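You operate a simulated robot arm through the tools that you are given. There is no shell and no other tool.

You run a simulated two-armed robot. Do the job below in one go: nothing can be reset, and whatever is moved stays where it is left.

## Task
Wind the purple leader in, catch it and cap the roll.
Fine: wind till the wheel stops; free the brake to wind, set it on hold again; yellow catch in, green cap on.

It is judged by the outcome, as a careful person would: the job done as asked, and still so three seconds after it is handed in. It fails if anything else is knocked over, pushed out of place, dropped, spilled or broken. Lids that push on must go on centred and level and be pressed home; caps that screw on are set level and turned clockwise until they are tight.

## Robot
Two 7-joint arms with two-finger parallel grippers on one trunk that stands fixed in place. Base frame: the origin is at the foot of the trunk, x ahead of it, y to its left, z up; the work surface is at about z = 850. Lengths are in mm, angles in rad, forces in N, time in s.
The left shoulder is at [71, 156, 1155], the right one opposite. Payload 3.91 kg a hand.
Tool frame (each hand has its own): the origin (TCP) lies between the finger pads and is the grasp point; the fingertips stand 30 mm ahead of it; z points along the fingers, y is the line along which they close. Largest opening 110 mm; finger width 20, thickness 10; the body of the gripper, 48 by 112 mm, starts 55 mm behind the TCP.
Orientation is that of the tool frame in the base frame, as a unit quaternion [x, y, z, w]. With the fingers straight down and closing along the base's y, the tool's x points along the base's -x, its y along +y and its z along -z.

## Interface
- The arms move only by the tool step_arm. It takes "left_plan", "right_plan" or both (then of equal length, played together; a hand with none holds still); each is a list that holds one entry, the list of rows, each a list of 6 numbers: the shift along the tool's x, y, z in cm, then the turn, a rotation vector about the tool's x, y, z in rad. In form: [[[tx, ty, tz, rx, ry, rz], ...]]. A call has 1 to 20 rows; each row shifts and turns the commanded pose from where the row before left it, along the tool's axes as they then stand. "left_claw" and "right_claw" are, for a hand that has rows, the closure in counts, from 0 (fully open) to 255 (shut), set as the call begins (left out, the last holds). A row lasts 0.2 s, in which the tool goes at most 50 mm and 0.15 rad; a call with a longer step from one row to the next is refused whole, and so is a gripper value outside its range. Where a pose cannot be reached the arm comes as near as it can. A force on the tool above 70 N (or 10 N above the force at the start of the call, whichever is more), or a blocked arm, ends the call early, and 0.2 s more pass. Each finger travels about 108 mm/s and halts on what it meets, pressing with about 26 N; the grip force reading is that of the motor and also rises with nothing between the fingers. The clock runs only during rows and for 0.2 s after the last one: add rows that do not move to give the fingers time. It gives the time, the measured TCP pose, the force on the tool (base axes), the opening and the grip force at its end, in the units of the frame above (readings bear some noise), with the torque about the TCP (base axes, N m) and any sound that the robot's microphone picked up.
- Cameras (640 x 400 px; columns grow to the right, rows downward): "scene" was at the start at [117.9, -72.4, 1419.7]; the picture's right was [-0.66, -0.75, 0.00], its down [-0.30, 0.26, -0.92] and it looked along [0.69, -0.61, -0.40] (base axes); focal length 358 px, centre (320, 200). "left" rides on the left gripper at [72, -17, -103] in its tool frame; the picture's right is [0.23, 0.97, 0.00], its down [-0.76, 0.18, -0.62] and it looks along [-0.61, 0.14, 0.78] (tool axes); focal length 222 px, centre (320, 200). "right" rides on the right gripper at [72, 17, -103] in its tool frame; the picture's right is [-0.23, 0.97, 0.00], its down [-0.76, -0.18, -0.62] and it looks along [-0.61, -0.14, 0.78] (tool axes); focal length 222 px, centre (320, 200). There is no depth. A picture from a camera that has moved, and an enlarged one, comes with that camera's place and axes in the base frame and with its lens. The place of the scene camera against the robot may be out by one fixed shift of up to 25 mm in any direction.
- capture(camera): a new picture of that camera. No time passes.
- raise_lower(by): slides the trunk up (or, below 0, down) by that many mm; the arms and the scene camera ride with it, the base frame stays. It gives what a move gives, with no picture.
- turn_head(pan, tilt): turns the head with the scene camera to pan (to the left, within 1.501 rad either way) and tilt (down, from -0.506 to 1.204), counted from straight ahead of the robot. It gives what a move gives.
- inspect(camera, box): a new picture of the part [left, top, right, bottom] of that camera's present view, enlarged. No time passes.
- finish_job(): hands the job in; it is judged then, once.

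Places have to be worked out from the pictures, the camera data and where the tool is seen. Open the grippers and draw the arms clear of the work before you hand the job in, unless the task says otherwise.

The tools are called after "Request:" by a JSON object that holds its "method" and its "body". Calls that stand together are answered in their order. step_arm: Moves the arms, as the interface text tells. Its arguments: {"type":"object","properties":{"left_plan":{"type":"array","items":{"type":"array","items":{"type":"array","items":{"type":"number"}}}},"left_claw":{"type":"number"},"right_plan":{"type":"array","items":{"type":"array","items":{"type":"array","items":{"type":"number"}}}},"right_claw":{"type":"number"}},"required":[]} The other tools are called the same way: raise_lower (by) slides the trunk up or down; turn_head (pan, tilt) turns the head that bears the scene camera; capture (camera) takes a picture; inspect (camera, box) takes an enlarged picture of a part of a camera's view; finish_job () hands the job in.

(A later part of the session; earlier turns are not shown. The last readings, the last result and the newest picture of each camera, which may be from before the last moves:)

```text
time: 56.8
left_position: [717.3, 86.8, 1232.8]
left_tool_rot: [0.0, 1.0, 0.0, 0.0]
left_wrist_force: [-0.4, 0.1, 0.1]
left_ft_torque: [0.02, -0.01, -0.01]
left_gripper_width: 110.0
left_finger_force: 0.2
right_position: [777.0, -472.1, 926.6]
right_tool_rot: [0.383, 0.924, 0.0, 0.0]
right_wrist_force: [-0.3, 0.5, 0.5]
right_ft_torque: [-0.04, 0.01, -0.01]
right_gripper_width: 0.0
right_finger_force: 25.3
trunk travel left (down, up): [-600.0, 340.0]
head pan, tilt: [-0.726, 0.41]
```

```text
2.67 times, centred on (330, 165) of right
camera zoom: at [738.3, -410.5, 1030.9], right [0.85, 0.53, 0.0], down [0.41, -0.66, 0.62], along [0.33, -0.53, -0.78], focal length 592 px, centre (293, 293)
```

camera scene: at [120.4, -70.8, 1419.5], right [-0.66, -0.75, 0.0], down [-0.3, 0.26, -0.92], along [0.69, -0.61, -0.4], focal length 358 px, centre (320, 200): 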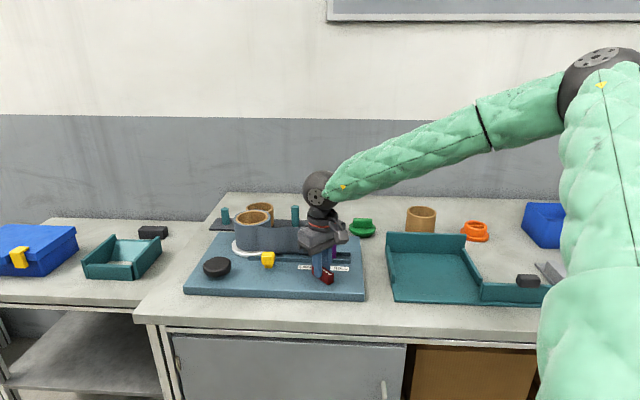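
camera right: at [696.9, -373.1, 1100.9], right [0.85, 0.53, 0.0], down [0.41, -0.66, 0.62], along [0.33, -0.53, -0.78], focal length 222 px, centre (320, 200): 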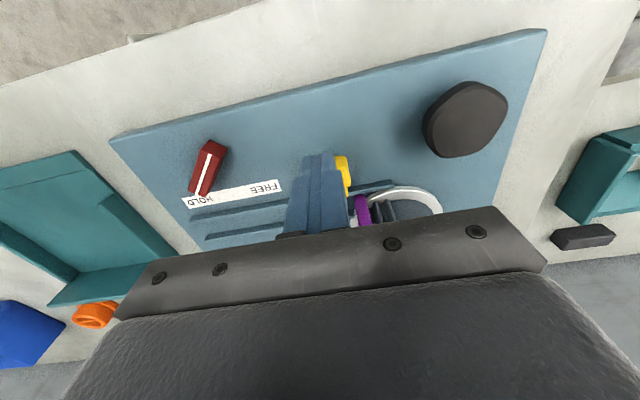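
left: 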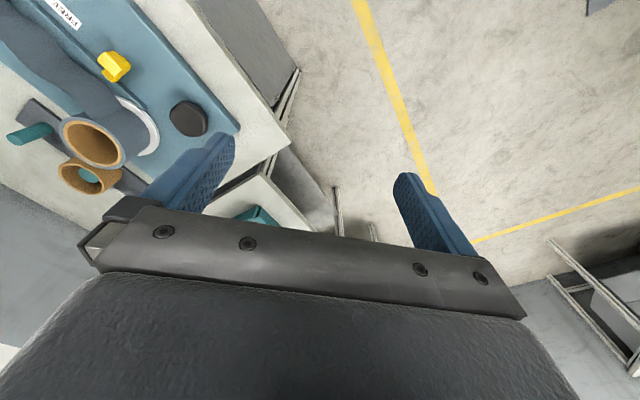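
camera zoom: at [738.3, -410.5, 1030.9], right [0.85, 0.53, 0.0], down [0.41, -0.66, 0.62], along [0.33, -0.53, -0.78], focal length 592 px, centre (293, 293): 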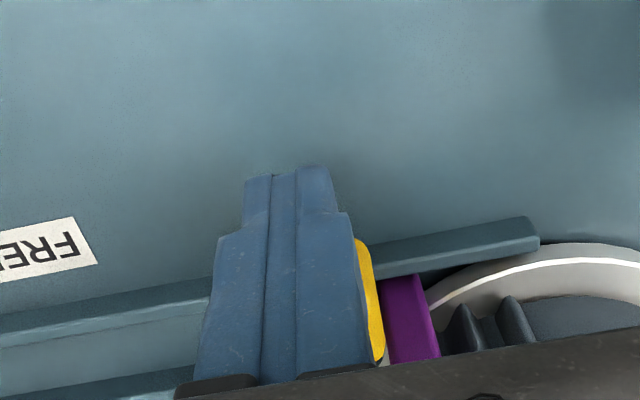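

Still moving freely with the block reaching over the front rail. I continue in small steps.

Request:
{"method": "step_arm", "body": {"right_plan": [[[-0.2, 0, 0, 0, 0, 0], [-0.2, 0, 0, 0, 0, 0], [-0.2, 0, 0, 0, 0, 0]]], "right_claw": 255}}

Request:
{"method": "inspect", "body": {"camera": "scene", "box": [210, 190, 330, 280]}}

Request:
{"method": "inspect", "body": {"camera": "right", "box": [220, 90, 440, 240]}}

```text
time: 57.6
left_position: [716.6, 88.6, 1234.2]
left_tool_rot: [0.0, 1.0, 0.0, 0.0]
left_wrist_force: [0.0, -0.8, 0.0]
left_ft_torque: [-0.04, -0.06, 0.01]
left_gripper_width: 110.2
left_finger_force: 0.1
right_position: [780.7, -477.1, 928.5]
right_tool_rot: [0.382, 0.924, -0.001, -0.001]
right_wrist_force: [-10.5, 9.4, -3.4]
right_ft_torque: [0.04, -0.01, -0.12]
right_gripper_width: 0.0
right_finger_force: 25.7
trunk travel left (down, up): [-600.0, 340.0]
head pan, tilt: [-0.726, 0.41]
```

```text
4.44 times, centred on (270, 235) of scene
camera zoom: at [117.4, -71.3, 1419.7], right [-0.66, -0.75, 0.0], down [-0.3, 0.26, -0.92], along [0.69, -0.61, -0.4], focal length 1589 px, centre (542, 44)
```

zoom: 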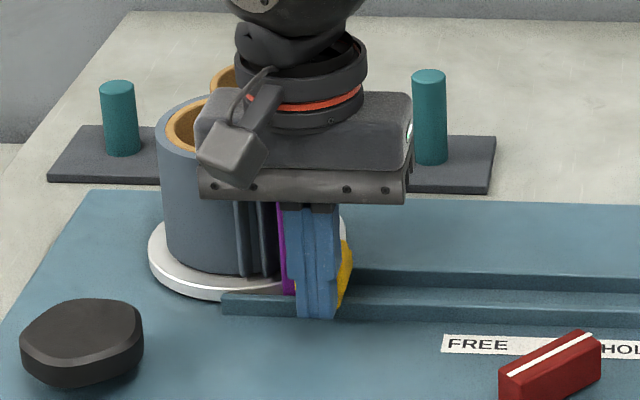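

```text
2.67 times, centred on (330, 165) of right
camera zoom: at [741.7, -413.7, 1031.1], right [0.85, 0.53, 0.0], down [0.42, -0.66, 0.62], along [0.33, -0.53, -0.78], focal length 592 px, centre (293, 293)
```

zoom: 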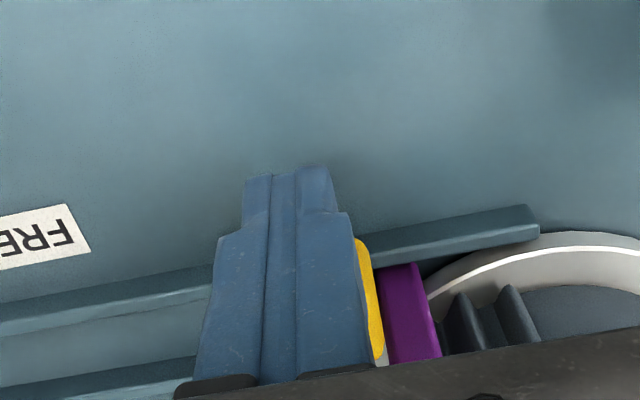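

Resistance of about 14 N has appeared. I push 2 mm more to tell whether it is the end stop.

Request:
{"method": "step_arm", "body": {"right_plan": [[[-0.1, 0, 0, 0, 0, 0], [-0.1, 0, 0, 0, 0, 0], [0, 0, 0, 0, 0, 0]]], "right_claw": 255}}

```text
time: 58.4
left_position: [714.7, 89.3, 1234.6]
left_tool_rot: [0.0, 1.0, -0.001, 0.001]
left_wrist_force: [-0.1, 0.1, 0.1]
left_ft_torque: [0.02, 0.01, 0.01]
left_gripper_width: 110.0
left_finger_force: 0.0
right_position: [780.0, -475.4, 928.7]
right_tool_rot: [0.381, 0.925, -0.001, -0.001]
right_wrist_force: [-28.6, 24.3, -12.6]
right_ft_torque: [0.17, 0.01, -0.28]
right_gripper_width: 0.2
right_finger_force: 25.6
trunk travel left (down, up): [-600.0, 340.0]
head pan, tilt: [-0.726, 0.41]
```

The force rose to about 37 N without motion, so the catch has met its stop. I back off, rise and look.

Request:
{"method": "step_arm", "body": {"right_plan": [[[0.5, 0, 0, 0, 0, 0], [2, 0, 0, 0, 0, 0], [3, 0, 0, 0, 0, 0], [0, 0, -4, 0, 0, 0], [0, 0, -4, 0, 0, 0], [0, 0, -3, 0, 0, 0], [0, 0, 0, 0, 0, 0]]], "right_claw": 30}}

Request:
{"method": "inspect", "body": {"camera": "scene", "box": [210, 190, 330, 280]}}

Request:
{"method": "inspect", "body": {"camera": "right", "box": [240, 80, 440, 220]}}

```text
time: 60.0
left_position: [717.3, 86.8, 1234.2]
left_tool_rot: [0.0, 1.0, 0.0, -0.001]
left_wrist_force: [0.1, 0.8, 0.7]
left_ft_torque: [-0.04, -0.02, 0.0]
left_gripper_width: 110.1
left_finger_force: 0.1
right_position: [744.9, -439.6, 1038.2]
right_tool_rot: [0.383, 0.924, -0.001, -0.001]
right_wrist_force: [0.1, -0.3, -0.4]
right_ft_torque: [-0.01, 0.01, 0.01]
right_gripper_width: 97.3
right_finger_force: 0.1
trunk travel left (down, up): [-600.0, 340.0]
head pan, tilt: [-0.726, 0.41]
```

```text
4.44 times, centred on (270, 235) of scene
camera zoom: at [118.4, -72.3, 1419.6], right [-0.66, -0.75, 0.0], down [-0.3, 0.26, -0.92], along [0.69, -0.61, -0.4], focal length 1589 px, centre (542, 44)
```

zoom: 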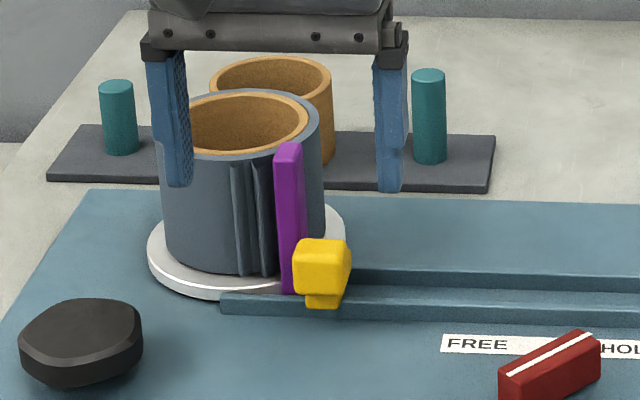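

```text
2.86 times, centred on (340, 150) of right
camera zoom: at [706.0, -377.5, 1141.0], right [0.85, 0.53, 0.0], down [0.41, -0.66, 0.62], along [0.33, -0.53, -0.78], focal length 635 px, centre (263, 343)
```

zoom: 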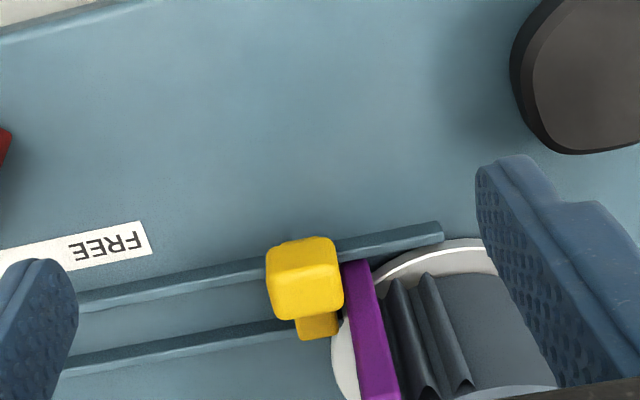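

The catch has slid in across the channel right behind the leader, with about 30 mm of travel to its stop. Next is the cap, so I move the hand toward it at a safe height for a close look.

Request:
{"method": "step_arm", "body": {"right_plan": [[[0, 0, -4.2, 0, 0, 0], [-2.77, -3.83, 0, 0, 0, 0], [-2.77, -3.83, 0, 0, 0, 0], [-2.77, -3.83, 0, 0, 0, 0], [-2.77, -3.83, 0, 0, 0, 0], [-2.77, -3.83, 0, 0, 0, 0], [-2.77, -3.83, 0, 0, 0, 0], [0, 0, 0, 0, 0, 0]]], "right_claw": 20}}

Request:
{"method": "capture", "body": {"camera": "right"}}

Request:
{"method": "inspect", "body": {"camera": "right", "box": [240, 80, 400, 200]}}

Request:
{"method": "capture", "body": {"camera": "scene"}}

```text
time: 61.8
left_position: [718.3, 88.2, 1234.7]
left_tool_rot: [0.0, 1.0, 0.0, 0.001]
left_wrist_force: [0.4, 0.2, 0.8]
left_ft_torque: [0.02, 0.03, 0.03]
left_gripper_width: 109.8
left_finger_force: 0.0
right_position: [697.7, -721.1, 1078.9]
right_tool_rot: [0.383, 0.924, 0.001, 0.0]
right_wrist_force: [-0.1, 0.5, -0.6]
right_ft_torque: [-0.01, 0.02, -0.01]
right_gripper_width: 101.3
right_finger_force: 0.1
trunk travel left (down, up): [-600.0, 340.0]
head pan, tilt: [-0.726, 0.41]
```

```text
taken
camera right: at [659.5, -657.9, 1181.1], right [0.85, 0.53, 0.0], down [0.41, -0.66, 0.62], along [0.33, -0.53, -0.78], focal length 222 px, centre (320, 200)
```

right: 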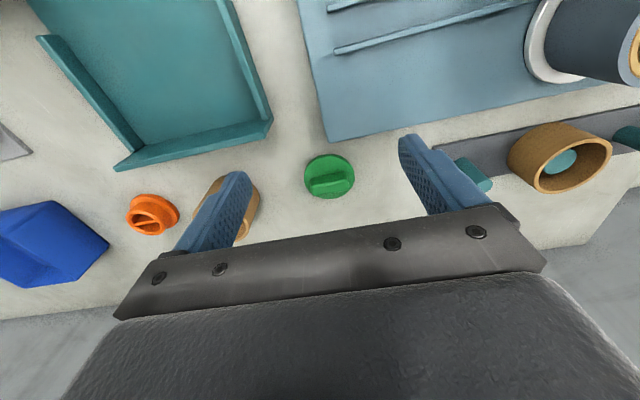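

```text
3.33 times, centred on (320, 140) of right
camera zoom: at [659.5, -657.9, 1181.1], right [0.85, 0.53, 0.0], down [0.41, -0.66, 0.62], along [0.33, -0.53, -0.78], focal length 740 px, centre (320, 400)
```

zoom: 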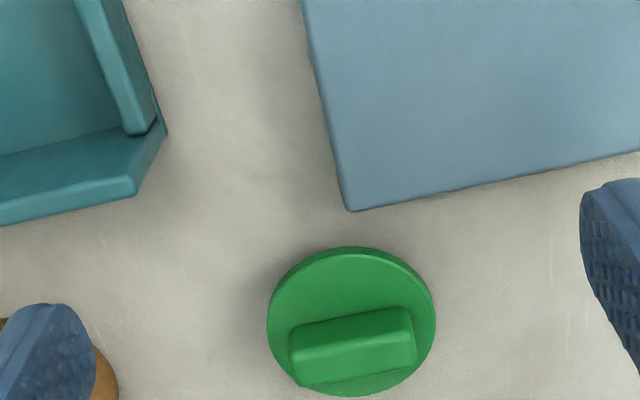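

```text
taken
camera scene: at [118.4, -71.2, 1419.7], right [-0.66, -0.75, 0.0], down [-0.3, 0.26, -0.92], along [0.69, -0.61, -0.4], focal length 358 px, centre (320, 200)
```

scene: 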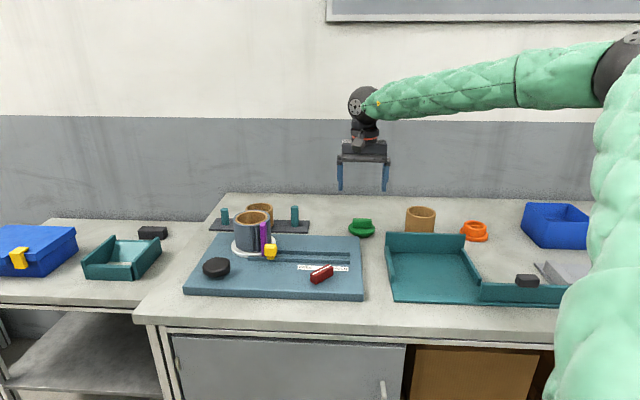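

The green cap is at about (778,-821), with its bar handle along roughly 43° azimuth. I zoom in further to measure the handle.

Request:
{"method": "inspect", "body": {"camera": "right", "box": [295, 145, 365, 205]}}

Request:
{"method": "inspect", "body": {"camera": "scene", "box": [340, 210, 385, 245]}}

Request:
{"method": "inspect", "body": {"camera": "scene", "box": [210, 190, 320, 280]}}

```text
6.67 times, centred on (330, 175) of right
camera zoom: at [659.5, -657.9, 1181.1], right [0.85, 0.53, 0.0], down [0.41, -0.66, 0.62], along [0.33, -0.53, -0.78], focal length 1481 px, centre (253, 367)
```

zoom: 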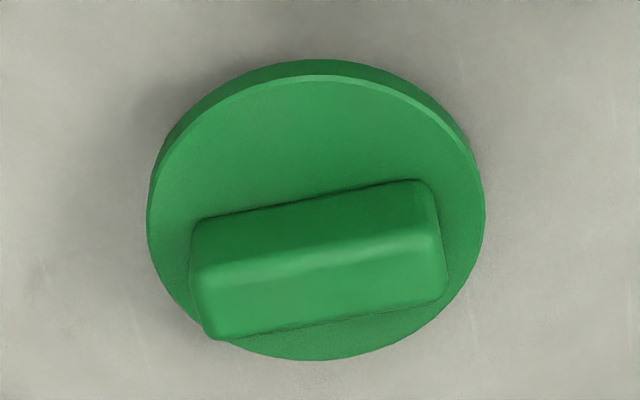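

```text
11.43 times, centred on (362, 228) of scene
camera zoom: at [118.4, -71.2, 1419.7], right [-0.66, -0.75, 0.0], down [-0.3, 0.26, -0.92], along [0.69, -0.61, -0.4], focal length 4086 px, centre (-166, -114)
```

zoom: 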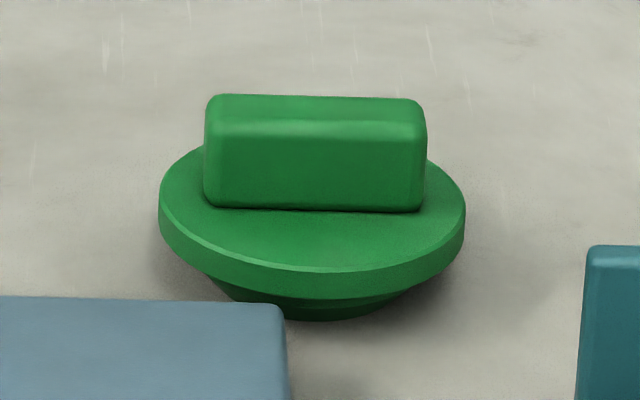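

```text
4.44 times, centred on (265, 235) of scene
camera zoom: at [118.4, -71.2, 1419.7], right [-0.66, -0.75, 0.0], down [-0.3, 0.26, -0.92], along [0.69, -0.61, -0.4], focal length 1589 px, centre (564, 44)
```

zoom: 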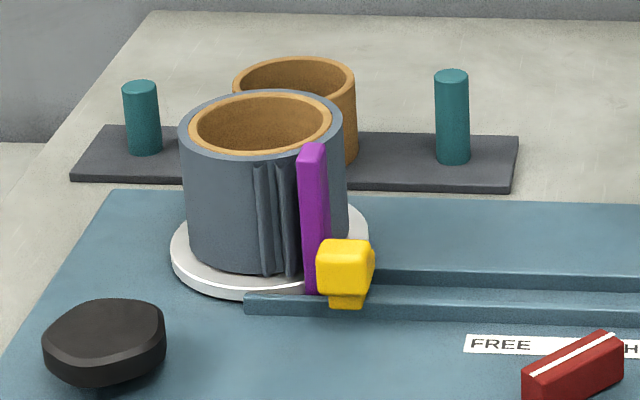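

The cap centre is about (781,-825), beyond straight-down reach, so I will tilt the hand outward about its closing axis and grip the bar by its ends. First I tilt by 0.66 rad here and check that the arm follows.

Request:
{"method": "step_arm", "body": {"right_plan": [[[0, 0, 0, 0, 0, 0.026], [0, 0, 0, 0, -0.1326, 0], [0, 0, 0, 0, -0.1326, 0], [0, 0, 0, 0, -0.1326, 0], [0, 0, 0, 0, -0.1326, 0], [0, 0, 0, 0, -0.1326, 0], [0, 0, 0, 0, 0, 0]]], "right_claw": 70}}

Request:
{"method": "capture", "body": {"camera": "right"}}

Request:
{"method": "capture", "body": {"camera": "scene"}}

```text
time: 63.4
left_position: [717.0, 87.8, 1233.0]
left_tool_rot: [0.0, 1.0, 0.0, 0.001]
left_wrist_force: [-0.3, 0.4, -0.1]
left_ft_torque: [-0.01, 0.0, -0.02]
left_gripper_width: 109.8
left_finger_force: 0.2
right_position: [698.0, -720.1, 1080.5]
right_tool_rot: [0.373, 0.869, -0.128, 0.299]
right_wrist_force: [0.7, -0.7, -0.7]
right_ft_torque: [0.01, 0.01, 0.01]
right_gripper_width: 79.7
right_finger_force: 0.0
trunk travel left (down, up): [-600.0, 340.0]
head pan, tilt: [-0.726, 0.41]
```

```text
taken
camera right: at [629.0, -622.0, 1116.2], right [0.83, 0.54, 0.14], down [0.02, -0.28, 0.96], along [0.56, -0.79, -0.24], focal length 222 px, centre (320, 200)
```

right: 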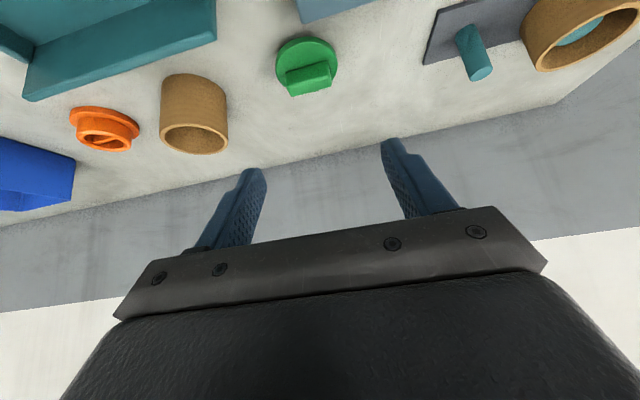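

```text
taken
camera scene: at [118.1, -72.4, 1419.7], right [-0.66, -0.75, 0.0], down [-0.3, 0.26, -0.92], along [0.69, -0.61, -0.4], focal length 358 px, centre (320, 200)
```

scene: 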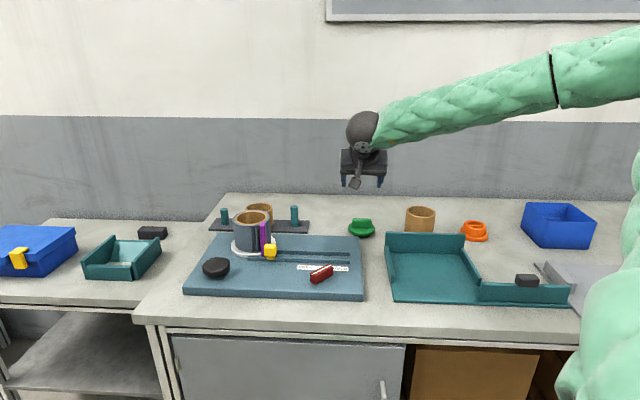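

The arm follows the tilt well. I move to a pre-grasp point above the handle at z≈1000.

Request:
{"method": "step_arm", "body": {"right_plan": [[[-1.06, -0.31, 3.38, 0, 0, 0], [-1.06, -0.31, 3.38, 0, 0, 0], [-1.06, -0.31, 3.38, 0, 0, 0], [-1.05, -0.32, 3.38, 0, 0, 0], [0, 0, 0, 0, 0, 0]]], "right_claw": 70}}

Request:
{"method": "capture", "body": {"camera": "right"}}

Request:
{"method": "inspect", "body": {"camera": "scene", "box": [300, 150, 420, 250]}}

```text
time: 64.6
left_position: [715.9, 88.1, 1235.1]
left_tool_rot: [0.0, 1.0, 0.0, 0.0]
left_wrist_force: [0.5, 0.1, 0.4]
left_ft_torque: [0.02, -0.01, -0.01]
left_gripper_width: 109.8
left_finger_force: 0.0
right_position: [769.3, -814.5, 1001.2]
right_tool_rot: [0.373, 0.869, -0.129, 0.299]
right_wrist_force: [0.1, -0.4, -0.2]
right_ft_torque: [0.02, -0.02, -0.01]
right_gripper_width: 79.8
right_finger_force: 0.1
trunk travel left (down, up): [-600.0, 340.0]
head pan, tilt: [-0.726, 0.41]
```

```text
taken
camera right: at [699.7, -716.4, 1037.5], right [0.83, 0.54, 0.14], down [0.02, -0.28, 0.96], along [0.56, -0.79, -0.24], focal length 222 px, centre (320, 200)
```

right: 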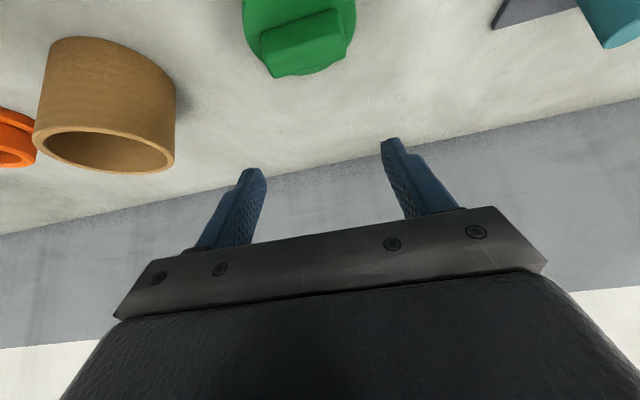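

```text
4.00 times, centred on (360, 200) of scene
camera zoom: at [117.0, -71.7, 1419.9], right [-0.66, -0.75, 0.0], down [-0.3, 0.26, -0.92], along [0.69, -0.61, -0.4], focal length 1430 px, centre (160, 200)
```

zoom: 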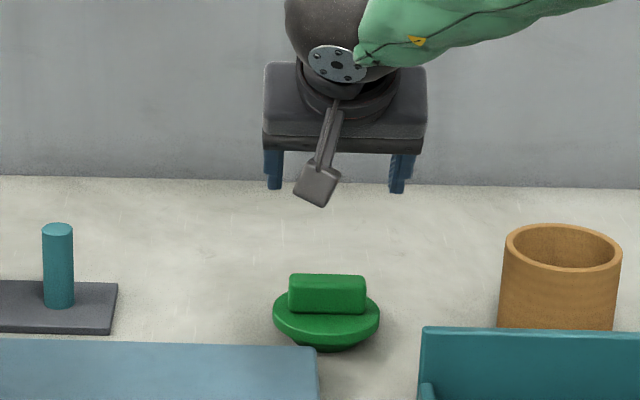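

The hand is lined up with the handle. I descend vertically to z≈915 and check before the last bit.

Request:
{"method": "step_arm", "body": {"right_plan": [[[1.763, 0.05, 2.26, 0, 0, 0], [1.763, 0.05, 2.26, 0, 0, 0], [1.763, 0, 2.26, 0, 0, 0], [0, 0, 0, 0, 0, 0]]], "right_claw": 70}}

Request:
{"method": "capture", "body": {"camera": "right"}}

Request:
{"method": "inspect", "body": {"camera": "scene", "box": [320, 180, 400, 250]}}

```text
time: 65.6
left_position: [715.7, 88.0, 1233.5]
left_tool_rot: [0.0, 1.0, 0.0, 0.0]
left_wrist_force: [-0.3, -0.4, -0.3]
left_ft_torque: [0.01, 0.0, -0.05]
left_gripper_width: 109.7
left_finger_force: 0.1
right_position: [770.2, -812.8, 915.5]
right_tool_rot: [0.373, 0.869, -0.129, 0.299]
right_wrist_force: [0.2, 0.7, 0.8]
right_ft_torque: [0.01, 0.03, 0.01]
right_gripper_width: 79.9
right_finger_force: 0.0
trunk travel left (down, up): [-600.0, 340.0]
head pan, tilt: [-0.726, 0.41]
```

```text
taken
camera right: at [700.2, -714.4, 951.2], right [0.83, 0.54, 0.14], down [0.02, -0.28, 0.96], along [0.56, -0.79, -0.24], focal length 222 px, centre (320, 200)
```

right: 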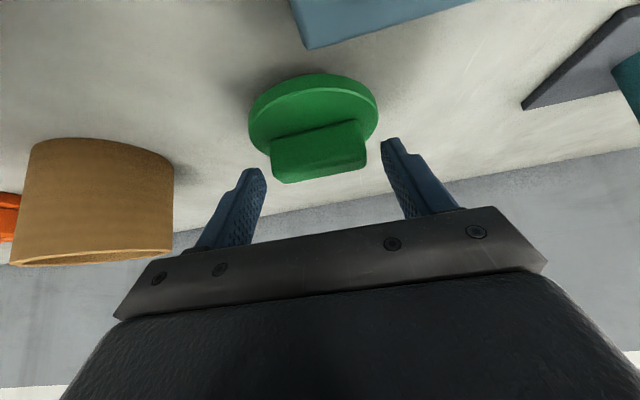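

```text
5.71 times, centred on (360, 215) of scene
camera zoom: at [117.4, -71.9, 1419.8], right [-0.66, -0.75, 0.0], down [-0.3, 0.26, -0.92], along [0.69, -0.61, -0.4], focal length 2043 px, centre (91, 114)
```

zoom: 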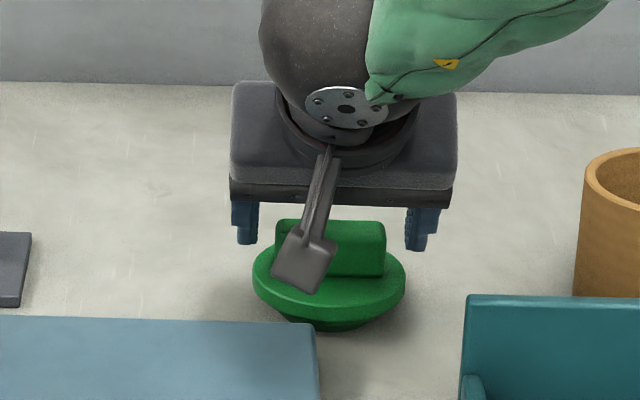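

The handle lies between the fingers. I lower the last 11 mm and close on the bar ends.

Request:
{"method": "step_arm", "body": {"right_plan": [[[0.35, 0, 0.45, 0, 0, 0], [0.31, 0, 0.4, 0, 0, 0], [0, 0, 0, 0, 0, 0]]], "right_claw": 70}}

Request:
{"method": "inspect", "body": {"camera": "right", "box": [220, 60, 420, 230]}}

Request:
{"method": "inspect", "body": {"camera": "scene", "box": [320, 180, 400, 250]}}

```text
time: 66.4
left_position: [715.9, 87.8, 1234.6]
left_tool_rot: [0.001, 1.0, 0.001, 0.0]
left_wrist_force: [0.0, 0.0, 0.4]
left_ft_torque: [0.03, -0.03, 0.01]
left_gripper_width: 110.0
left_finger_force: 0.1
right_position: [769.8, -812.9, 903.9]
right_tool_rot: [0.373, 0.869, -0.129, 0.299]
right_wrist_force: [-0.9, 0.0, 3.7]
right_ft_torque: [-0.04, -0.05, -0.03]
right_gripper_width: 79.7
right_finger_force: 0.2
trunk travel left (down, up): [-600.0, 340.0]
head pan, tilt: [-0.726, 0.41]
```

```text
2.35 times, centred on (320, 145) of right
camera zoom: at [700.1, -714.6, 940.8], right [0.83, 0.54, 0.14], down [0.02, -0.28, 0.96], along [0.56, -0.79, -0.24], focal length 523 px, centre (320, 329)
```

zoom: 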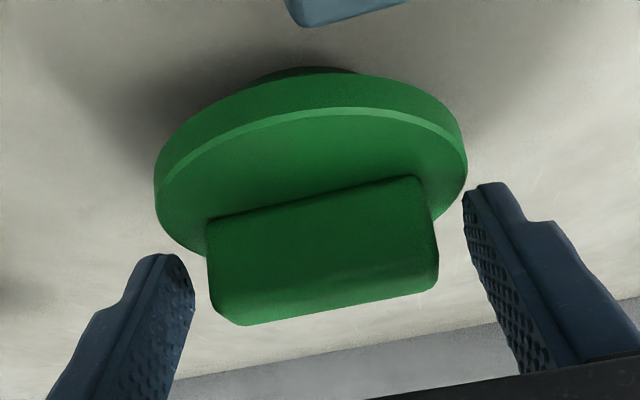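

```text
5.71 times, centred on (360, 215) of scene
camera zoom: at [117.7, -71.9, 1419.8], right [-0.66, -0.75, 0.0], down [-0.3, 0.26, -0.92], along [0.69, -0.61, -0.4], focal length 2043 px, centre (91, 114)
```

zoom: 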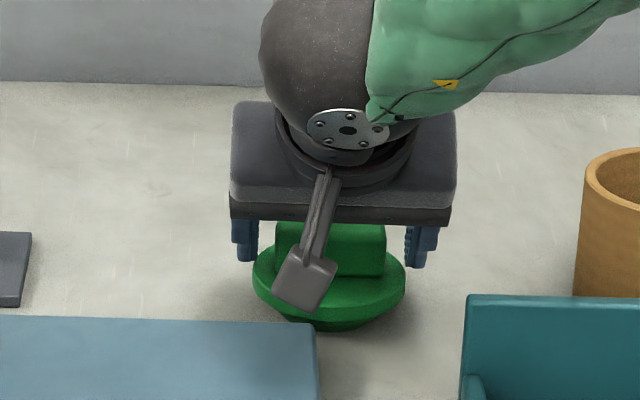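

A slight 3.7 N contact suggests the tips brush the disc, so I raise 1.5 mm and close on the bar ends.

Request:
{"method": "step_arm", "body": {"right_plan": [[[-0.09, 0, -0.12, 0, 0, 0], [0, 0, 0, 0, 0, 0], [0, 0, 0, 0, 0, 0], [0, 0, 0, 0, 0, 0]]], "right_claw": 255}}

Request:
{"method": "inspect", "body": {"camera": "right", "box": [220, 60, 420, 230]}}

```text
time: 67.4
left_position: [717.5, 87.2, 1233.6]
left_tool_rot: [0.0, 1.0, 0.0, 0.0]
left_wrist_force: [-0.4, 0.5, -0.4]
left_ft_torque: [0.01, 0.01, 0.03]
left_gripper_width: 109.8
left_finger_force: 0.0
right_position: [768.7, -813.0, 904.6]
right_tool_rot: [0.373, 0.869, -0.129, 0.299]
right_wrist_force: [-0.3, -0.1, -0.2]
right_ft_torque: [0.02, -0.01, -0.01]
right_gripper_width: 59.5
right_finger_force: 26.2
trunk travel left (down, up): [-600.0, 340.0]
head pan, tilt: [-0.726, 0.41]
```

```text
2.35 times, centred on (320, 145) of right
camera zoom: at [700.0, -714.1, 941.2], right [0.83, 0.54, 0.14], down [0.02, -0.28, 0.96], along [0.56, -0.79, -0.24], focal length 523 px, centre (320, 329)
```

zoom: 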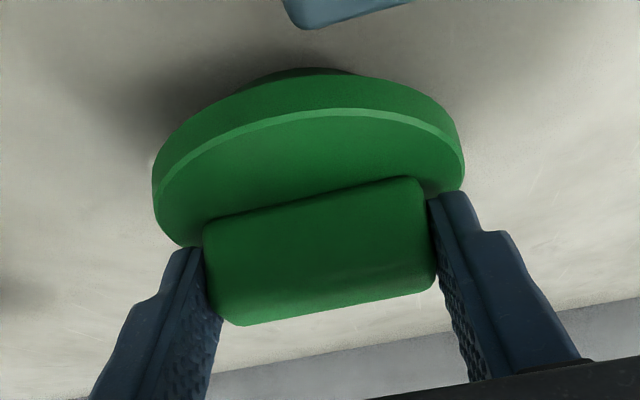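

The cap is gripped by its bar at 59.5 mm. I lift it 40 mm and check that it hangs level.

Request:
{"method": "step_arm", "body": {"right_plan": [[[-0.62, 0, -0.79, 0, 0, 0], [-0.62, 0, -0.79, 0, 0, 0], [-0.62, 0, -0.79, 0, 0, 0], [-0.62, 0, -0.79, 0, 0, 0], [0, 0, 0, 0, 0, 0]]], "right_claw": 255}}

Request:
{"method": "inspect", "body": {"camera": "right", "box": [220, 60, 420, 230]}}

Request:
{"method": "inspect", "body": {"camera": "scene", "box": [320, 180, 400, 250]}}

```text
time: 68.6
left_position: [718.1, 87.1, 1234.0]
left_tool_rot: [0.0, 1.0, 0.0, 0.0]
left_wrist_force: [-0.2, 0.6, 0.4]
left_ft_torque: [0.02, 0.01, -0.02]
left_gripper_width: 110.0
left_finger_force: 0.1
right_position: [770.9, -812.4, 944.9]
right_tool_rot: [0.372, 0.869, -0.128, 0.298]
right_wrist_force: [0.3, 0.5, -0.2]
right_ft_torque: [0.02, 0.0, -0.03]
right_gripper_width: 59.3
right_finger_force: 26.2
trunk travel left (down, up): [-600.0, 340.0]
head pan, tilt: [-0.726, 0.41]
```

```text
2.35 times, centred on (320, 145) of right
camera zoom: at [700.7, -714.2, 981.8], right [0.83, 0.54, 0.14], down [0.02, -0.28, 0.96], along [0.56, -0.79, -0.24], focal length 523 px, centre (320, 329)
```

zoom: 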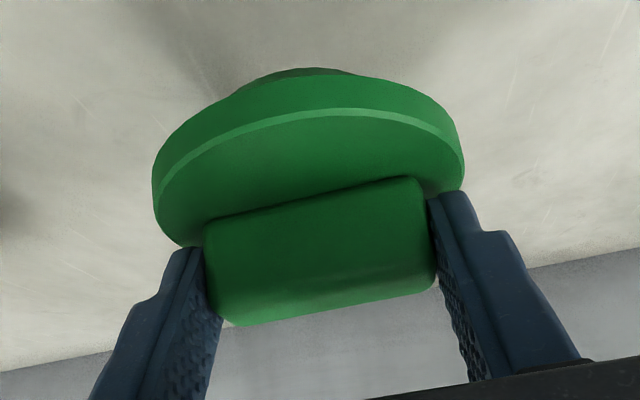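

```text
5.71 times, centred on (360, 215) of scene
camera zoom: at [118.4, -72.5, 1419.6], right [-0.66, -0.75, 0.0], down [-0.3, 0.26, -0.92], along [0.69, -0.61, -0.4], focal length 2043 px, centre (91, 114)
```

zoom: 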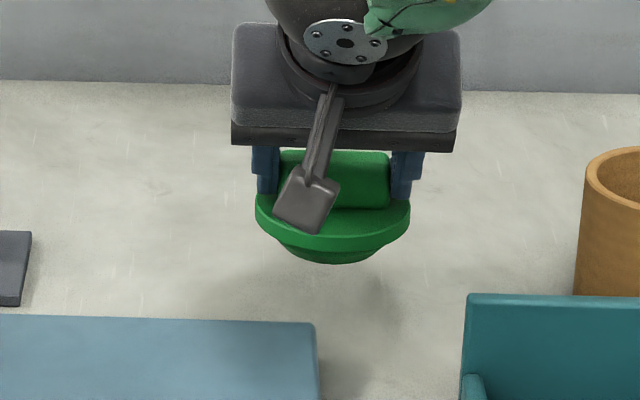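

The cap hangs level and firm. I raise it further, and bring the left hand back to its starting place so its camera can watch the roll.

Request:
{"method": "step_arm", "body": {"right_plan": [[[-1.85, 0, -2.365, 0, 0, 0], [-1.85, 0, -2.365, 0, 0, 0], [-1.85, 0, -2.365, 0, 0, 0], [-1.85, 0, -2.365, 0, 0, 0], [0, 0, 0, 0, 0, 0], [0, 0, 0, 0, 0, 0]]], "right_claw": 255, "left_plan": [[[0, -3.7, 0, 0, 0, 0], [0, -3.7, 0, 0, 0, 0], [0, -3.7, 0, 0, 0, 0], [0, -3.7, 0, 0, 0, 0], [0, -3.7, 0, 0, 0, 0], [0, -3.5, 0, 0, 0, 0]]]}}

Request:
{"method": "inspect", "body": {"camera": "left", "box": [20, 50, 200, 220]}}

Request:
{"method": "capture", "body": {"camera": "scene"}}

```text
time: 70.0
left_position: [714.8, -133.1, 1231.7]
left_tool_rot: [0.0, 1.0, 0.001, 0.0]
left_wrist_force: [0.0, 1.0, 0.8]
left_ft_torque: [0.01, 0.0, 0.02]
left_gripper_width: 110.0
left_finger_force: 0.1
right_position: [770.1, -812.4, 1066.0]
right_tool_rot: [0.373, 0.869, -0.127, 0.298]
right_wrist_force: [0.9, -0.5, 0.3]
right_ft_torque: [-0.01, 0.0, 0.02]
right_gripper_width: 59.4
right_finger_force: 26.3
trunk travel left (down, up): [-600.0, 340.0]
head pan, tilt: [-0.726, 0.41]
```

```text
2.35 times, centred on (110, 135) of left
camera zoom: at [641.2, -151.5, 1335.4], right [-0.23, 0.97, 0.0], down [0.76, 0.18, 0.62], along [0.61, 0.14, -0.78], focal length 523 px, centre (814, 353)
```

zoom: 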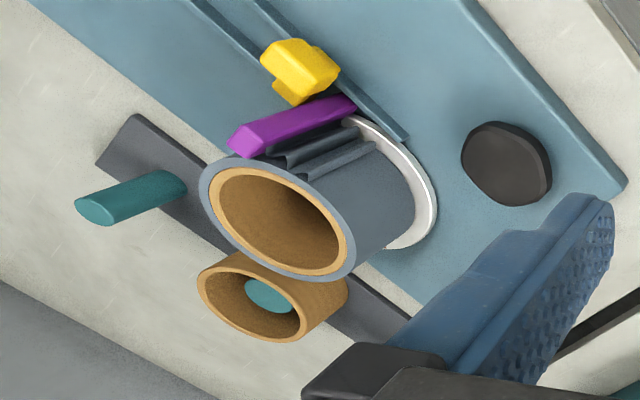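

```text
taken
camera scene: at [118.0, -73.9, 1419.6], right [-0.66, -0.75, 0.0], down [-0.3, 0.27, -0.92], along [0.69, -0.61, -0.4], focal length 358 px, centre (320, 200)
```

scene: 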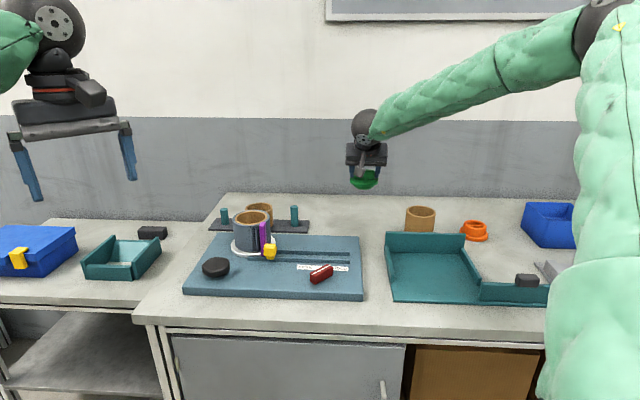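

The left camera sees the roll top well. I shift the left hand 100 mm sideways for a second view to triangulate the core centre and height.

Request:
{"method": "step_arm", "body": {"left_plan": [[[0, -3.4, 0, 0, 0, 0], [0, -3.3, 0, 0, 0, 0], [0, -3.3, 0, 0, 0, 0], [0, 0, 0, 0, 0, 0], [0, 0, 0, 0, 0, 0]]]}}

Request:
{"method": "capture", "body": {"camera": "left"}}

Request:
{"method": "inspect", "body": {"camera": "left", "box": [80, 80, 240, 230]}}

```text
time: 71.2
left_position: [714.2, -232.2, 1232.6]
left_tool_rot: [0.0, 1.0, 0.0, 0.001]
left_wrist_force: [0.2, -0.2, 0.4]
left_ft_torque: [0.0, 0.0, -0.01]
left_gripper_width: 109.7
left_finger_force: 0.1
right_position: [770.5, -810.9, 1066.7]
right_tool_rot: [0.374, 0.868, -0.129, 0.3]
right_wrist_force: [-0.2, 0.8, -0.7]
right_ft_torque: [0.01, 0.01, -0.02]
right_gripper_width: 59.5
right_finger_force: 25.6
trunk travel left (down, up): [-600.0, 340.0]
head pan, tilt: [-0.726, 0.41]
```

```text
taken
camera left: at [642.2, -250.1, 1335.1], right [-0.23, 0.97, 0.0], down [0.76, 0.18, 0.62], along [0.61, 0.14, -0.78], focal length 222 px, centre (320, 200)
```

left: 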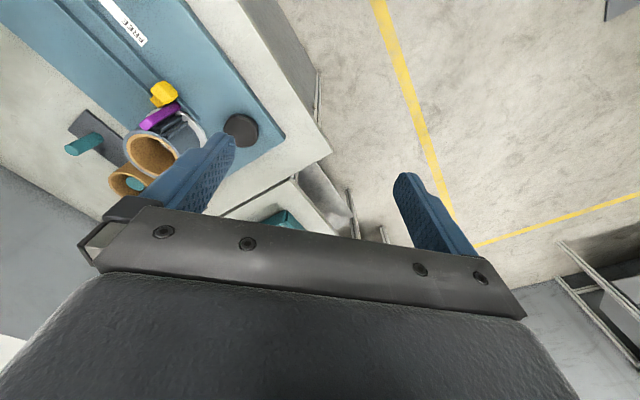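

```text
2.67 times, centred on (160, 155) of left
camera zoom: at [642.2, -250.1, 1335.1], right [-0.23, 0.97, 0.0], down [0.76, 0.18, 0.62], along [0.61, 0.14, -0.78], focal length 592 px, centre (747, 320)
```

zoom: 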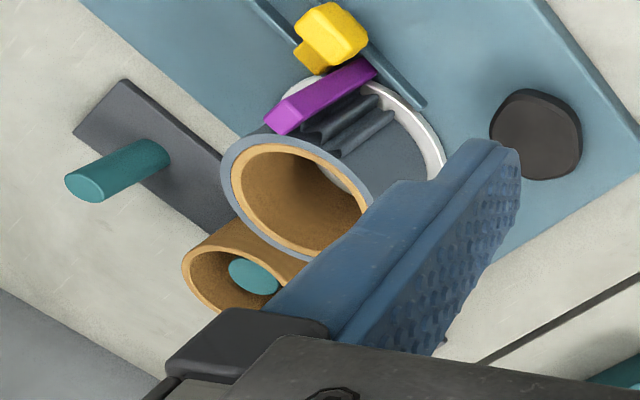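

The left finger hides part of the core rim, so I close the left fingers (they are empty) to clear the view.

Request:
{"method": "step_arm", "body": {"left_plan": [[[0, 0, 0, 0, 0, 0], [0, 0, 0, 0, 0, 0], [0, 0, 0, 0, 0, 0]]], "left_claw": 200}}

Request:
{"method": "inspect", "body": {"camera": "left", "box": [100, 90, 220, 200]}}

```text
time: 72.0
left_position: [715.2, -231.2, 1231.4]
left_tool_rot: [0.0, 1.0, 0.0, 0.0]
left_wrist_force: [0.3, 0.1, -0.5]
left_ft_torque: [0.02, -0.02, -0.02]
left_gripper_width: 23.9
left_finger_force: 0.0
right_position: [769.6, -811.2, 1066.1]
right_tool_rot: [0.373, 0.869, -0.13, 0.299]
right_wrist_force: [-0.3, -1.0, -0.3]
right_ft_torque: [-0.02, 0.02, 0.01]
right_gripper_width: 59.7
right_finger_force: 26.1
trunk travel left (down, up): [-600.0, 340.0]
head pan, tilt: [-0.726, 0.41]
```

```text
3.64 times, centred on (160, 145) of left
camera zoom: at [642.4, -249.5, 1335.0], right [-0.23, 0.97, 0.0], down [0.76, 0.18, 0.62], along [0.61, 0.14, -0.78], focal length 808 px, centre (902, 400)
```

zoom: 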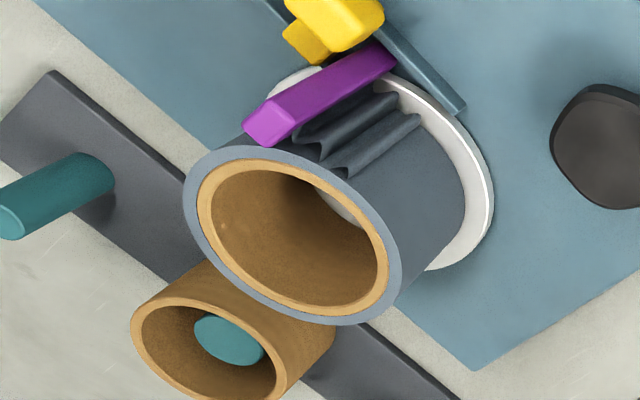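

Triangulation gives a core top near (903,-505) at z≈960–965, but the baseline is short. I move the left hand further in for a wider-baseline view.

Request:
{"method": "step_arm", "body": {"left_plan": [[[-2, -3, 0, 0, 0, 0], [-2, -3, 0, 0, 0, 0], [-1, -1.5, 0, 0, 0, 0], [0, 0, 0, 0, 0, 0], [0, 0, 0, 0, 0, 0]]]}}

Request:
{"method": "capture", "body": {"camera": "left"}}

Request:
{"method": "inspect", "body": {"camera": "left", "box": [130, 80, 270, 200]}}

```text
time: 73.2
left_position: [762.8, -306.6, 1232.9]
left_tool_rot: [0.0, 1.0, -0.001, 0.0]
left_wrist_force: [0.2, -0.1, 0.4]
left_ft_torque: [-0.02, 0.01, 0.03]
left_gripper_width: 23.8
left_finger_force: 0.1
right_position: [769.8, -812.2, 1065.7]
right_tool_rot: [0.374, 0.869, -0.128, 0.299]
right_wrist_force: [-0.7, -0.9, -0.8]
right_ft_torque: [0.01, 0.04, 0.0]
right_gripper_width: 59.4
right_finger_force: 26.0
trunk travel left (down, up): [-600.0, 340.0]
head pan, tilt: [-0.726, 0.41]
```

```text
taken
camera left: at [690.0, -324.6, 1336.1], right [-0.23, 0.97, 0.0], down [0.76, 0.18, 0.62], along [0.61, 0.14, -0.78], focal length 222 px, centre (320, 200)
```

left: 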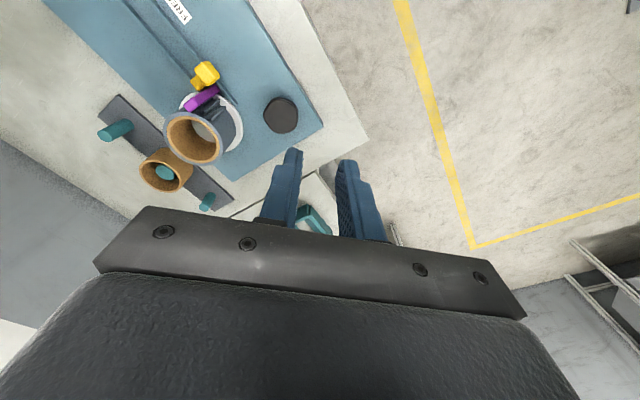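

```text
3.33 times, centred on (200, 140) of left
camera zoom: at [690.0, -324.6, 1336.1], right [-0.23, 0.97, 0.0], down [0.76, 0.18, 0.62], along [0.61, 0.14, -0.78], focal length 740 px, centre (720, 400)
```

zoom: 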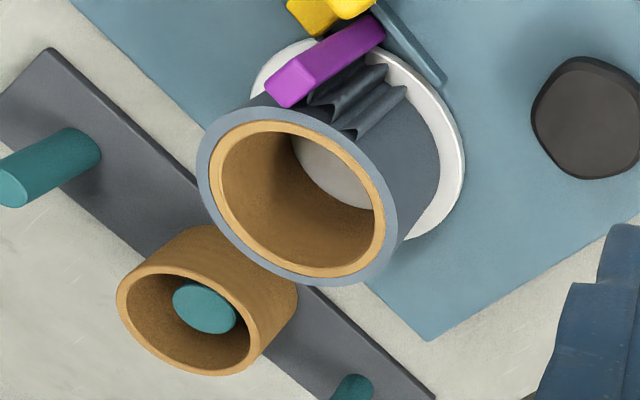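

Three views agree: core centre about (901,-502), top z≈966. I draw the left hand back out of the right arm's way.

Request:
{"method": "step_arm", "body": {"left_plan": [[[0.96, 3.5, 0, 0, 0, 0], [0.96, 3.5, 0, 0, 0, 0], [0.96, 3.5, 0, 0, 0, 0], [0.96, 3.5, 0, 0, 0, 0], [0.96, 3.5, 0, 0, 0, 0], [0, 0, 0, 0, 0, 0]]]}}

Request:
{"method": "step_arm", "body": {"right_plan": [[[1.122, 3.426, -1.216, 0, 0, 0], [1.122, 3.426, -1.216, 0, 0, 0], [1.122, 3.426, -1.216, 0, 0, 0], [1.122, 3.426, -1.216, 0, 0, 0], [1.122, 3.426, -1.216, 0, 0, 0], [1.122, 3.426, -1.216, 0, 0, 0], [1.122, 3.426, -1.216, 0, 0, 0], [1.122, 3.426, -1.216, 0, 0, 0], [1.122, 3.426, -1.216, 0, 0, 0], [0, 0, 0, 0, 0, 0]]], "right_claw": 255}}

Request:
{"method": "capture", "body": {"camera": "right"}}

Request:
{"method": "capture", "body": {"camera": "left"}}

Request:
{"method": "capture", "body": {"camera": "scene"}}

```text
time: 74.6
left_position: [714.6, -133.0, 1232.7]
left_tool_rot: [0.0, 1.0, 0.001, -0.001]
left_wrist_force: [0.1, -0.4, -1.4]
left_ft_torque: [0.02, 0.0, -0.02]
left_gripper_width: 23.8
left_finger_force: 0.1
right_position: [769.3, -812.8, 1065.0]
right_tool_rot: [0.374, 0.869, -0.129, 0.298]
right_wrist_force: [0.4, 0.3, -0.6]
right_ft_torque: [0.01, -0.04, 0.06]
right_gripper_width: 59.6
right_finger_force: 26.1
trunk travel left (down, up): [-600.0, 340.0]
head pan, tilt: [-0.726, 0.41]
```

```text
time: 76.8
left_position: [714.4, -132.5, 1234.2]
left_tool_rot: [0.001, 1.0, 0.0, 0.0]
left_wrist_force: [0.2, -0.9, 0.2]
left_ft_torque: [0.02, -0.02, 0.04]
left_gripper_width: 23.9
left_finger_force: 0.1
right_position: [894.2, -491.9, 1088.4]
right_tool_rot: [0.373, 0.869, -0.128, 0.299]
right_wrist_force: [-0.5, 0.1, -0.3]
right_ft_torque: [0.02, 0.0, 0.0]
right_gripper_width: 59.4
right_finger_force: 25.7
trunk travel left (down, up): [-600.0, 340.0]
head pan, tilt: [-0.726, 0.41]
```

```text
taken
camera right: at [823.9, -393.4, 1125.4], right [0.83, 0.54, 0.14], down [0.02, -0.28, 0.96], along [0.56, -0.79, -0.24], focal length 222 px, centre (320, 200)
```

right: 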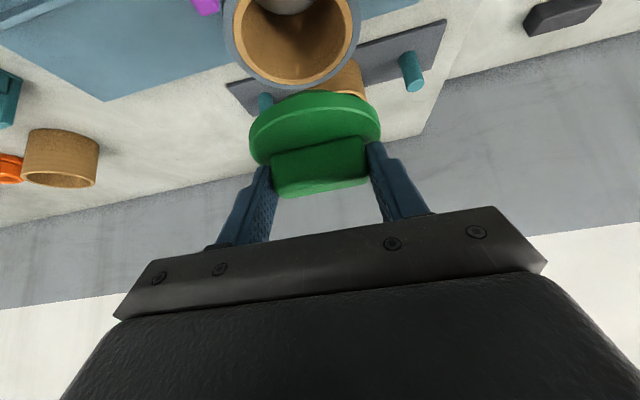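

```text
taken
camera left: at [641.5, -150.7, 1336.5], right [-0.23, 0.97, 0.0], down [0.76, 0.18, 0.62], along [0.61, 0.14, -0.78], focal length 222 px, centre (320, 200)
```

left: 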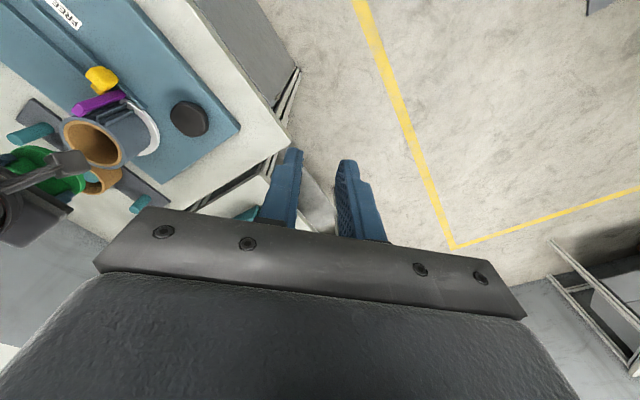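

```text
taken
camera scene: at [117.7, -72.6, 1419.7], right [-0.66, -0.75, 0.0], down [-0.3, 0.26, -0.92], along [0.69, -0.61, -0.4], focal length 358 px, centre (320, 200)
```

scene: 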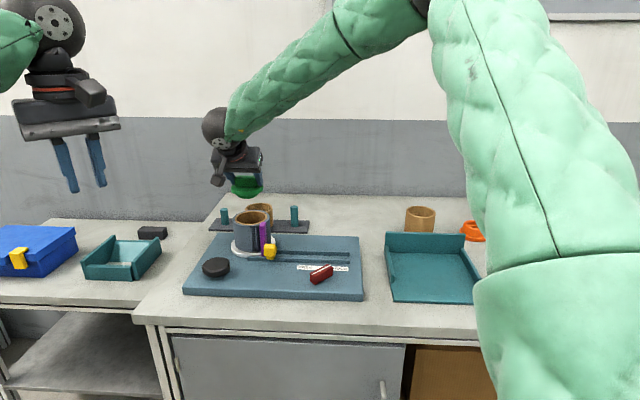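

Good views of the core and cap together. I zoom in on the right and left views to check the alignment before lowering.

Request:
{"method": "inspect", "body": {"camera": "right", "box": [200, 0, 420, 210]}}

Request:
{"method": "inspect", "body": {"camera": "left", "box": [0, 60, 180, 220]}}

Request:
{"method": "inspect", "body": {"camera": "scene", "box": [190, 150, 310, 270]}}

```text
1.90 times, centred on (310, 105) of right
camera zoom: at [823.9, -393.4, 1125.4], right [0.83, 0.54, 0.14], down [0.02, -0.28, 0.96], along [0.56, -0.79, -0.24], focal length 423 px, centre (339, 381)
```

zoom: 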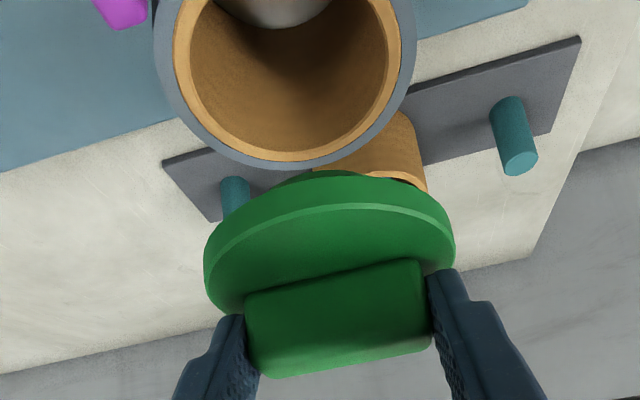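

```text
2.50 times, centred on (90, 140) of left
camera zoom: at [641.5, -150.7, 1336.5], right [-0.23, 0.97, 0.0], down [0.76, 0.18, 0.62], along [0.61, 0.14, -0.78], focal length 555 px, centre (895, 350)
```

zoom: 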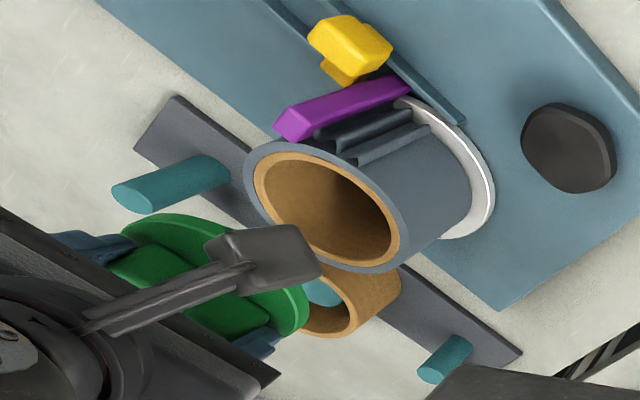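

```text
3.33 times, centred on (250, 210) of scene
camera zoom: at [117.7, -72.6, 1419.7], right [-0.66, -0.75, 0.0], down [-0.3, 0.26, -0.92], along [0.69, -0.61, -0.4], focal length 1192 px, centre (553, 167)
```

zoom: 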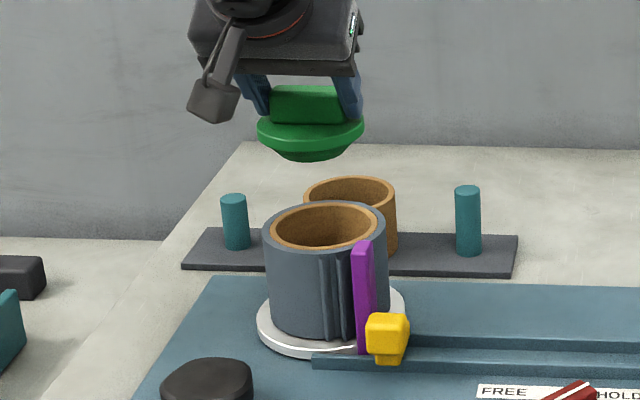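

The cap sits nearly over the core, and the core is about 3–4 mm to the hand's left. I shift that much and lower to about 8 mm above the rim to recheck.

Request:
{"method": "step_arm", "body": {"right_plan": [[[1.21, -0.12, 1.55, 0, 0, 0], [1.21, -0.12, 1.55, 0, 0, 0], [1.21, -0.11, 1.55, 0, 0, 0], [0, 0, 0, 0, 0, 0], [0, 0, 0, 0, 0, 0]]], "right_claw": 255}}

Request:
{"method": "inspect", "body": {"camera": "right", "box": [200, 0, 420, 210]}}

Request:
{"method": "inspect", "body": {"camera": "left", "box": [0, 60, 180, 220]}}

Request:
{"method": "inspect", "body": {"camera": "scene", "box": [210, 180, 300, 260]}}

```text
time: 78.0
left_position: [715.6, -131.3, 1233.5]
left_tool_rot: [0.0, 1.0, 0.0, 0.0]
left_wrist_force: [-0.6, 0.2, -0.5]
left_ft_torque: [0.0, -0.01, -0.02]
left_gripper_width: 23.6
left_finger_force: 0.0
right_position: [892.4, -495.2, 1029.2]
right_tool_rot: [0.372, 0.869, -0.128, 0.299]
right_wrist_force: [-0.1, -0.2, -1.2]
right_ft_torque: [-0.04, -0.02, 0.03]
right_gripper_width: 59.5
right_finger_force: 26.4
trunk travel left (down, up): [-600.0, 340.0]
head pan, tilt: [-0.726, 0.41]
```

```text
1.90 times, centred on (310, 105) of right
camera zoom: at [821.7, -397.0, 1065.0], right [0.83, 0.54, 0.14], down [0.02, -0.28, 0.96], along [0.56, -0.79, -0.24], focal length 423 px, centre (339, 381)
```

zoom: 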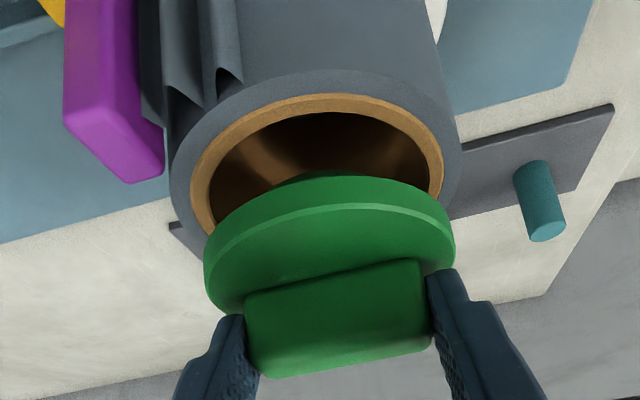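

```text
2.50 times, centred on (90, 140) of left
camera zoom: at [642.3, -150.3, 1336.2], right [-0.23, 0.97, 0.0], down [0.76, 0.18, 0.62], along [0.61, 0.14, -0.78], focal length 555 px, centre (895, 350)
```

zoom: 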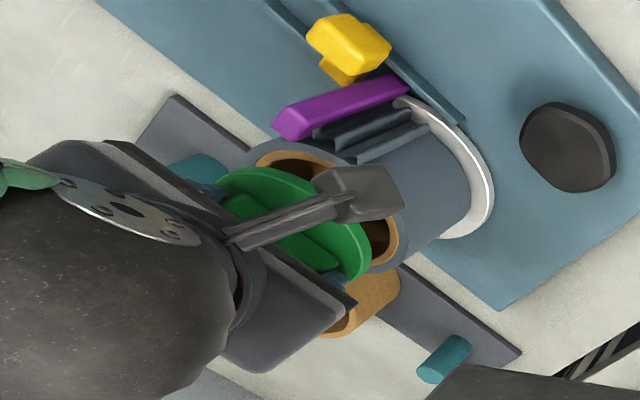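

```text
5.00 times, centred on (255, 220) of scene
camera zoom: at [118.4, -72.3, 1419.7], right [-0.66, -0.75, 0.0], down [-0.3, 0.26, -0.92], along [0.69, -0.61, -0.4], focal length 1788 px, centre (645, 100)
```

zoom: 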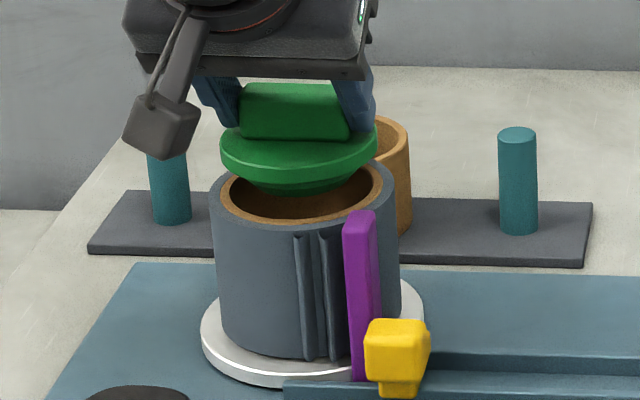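

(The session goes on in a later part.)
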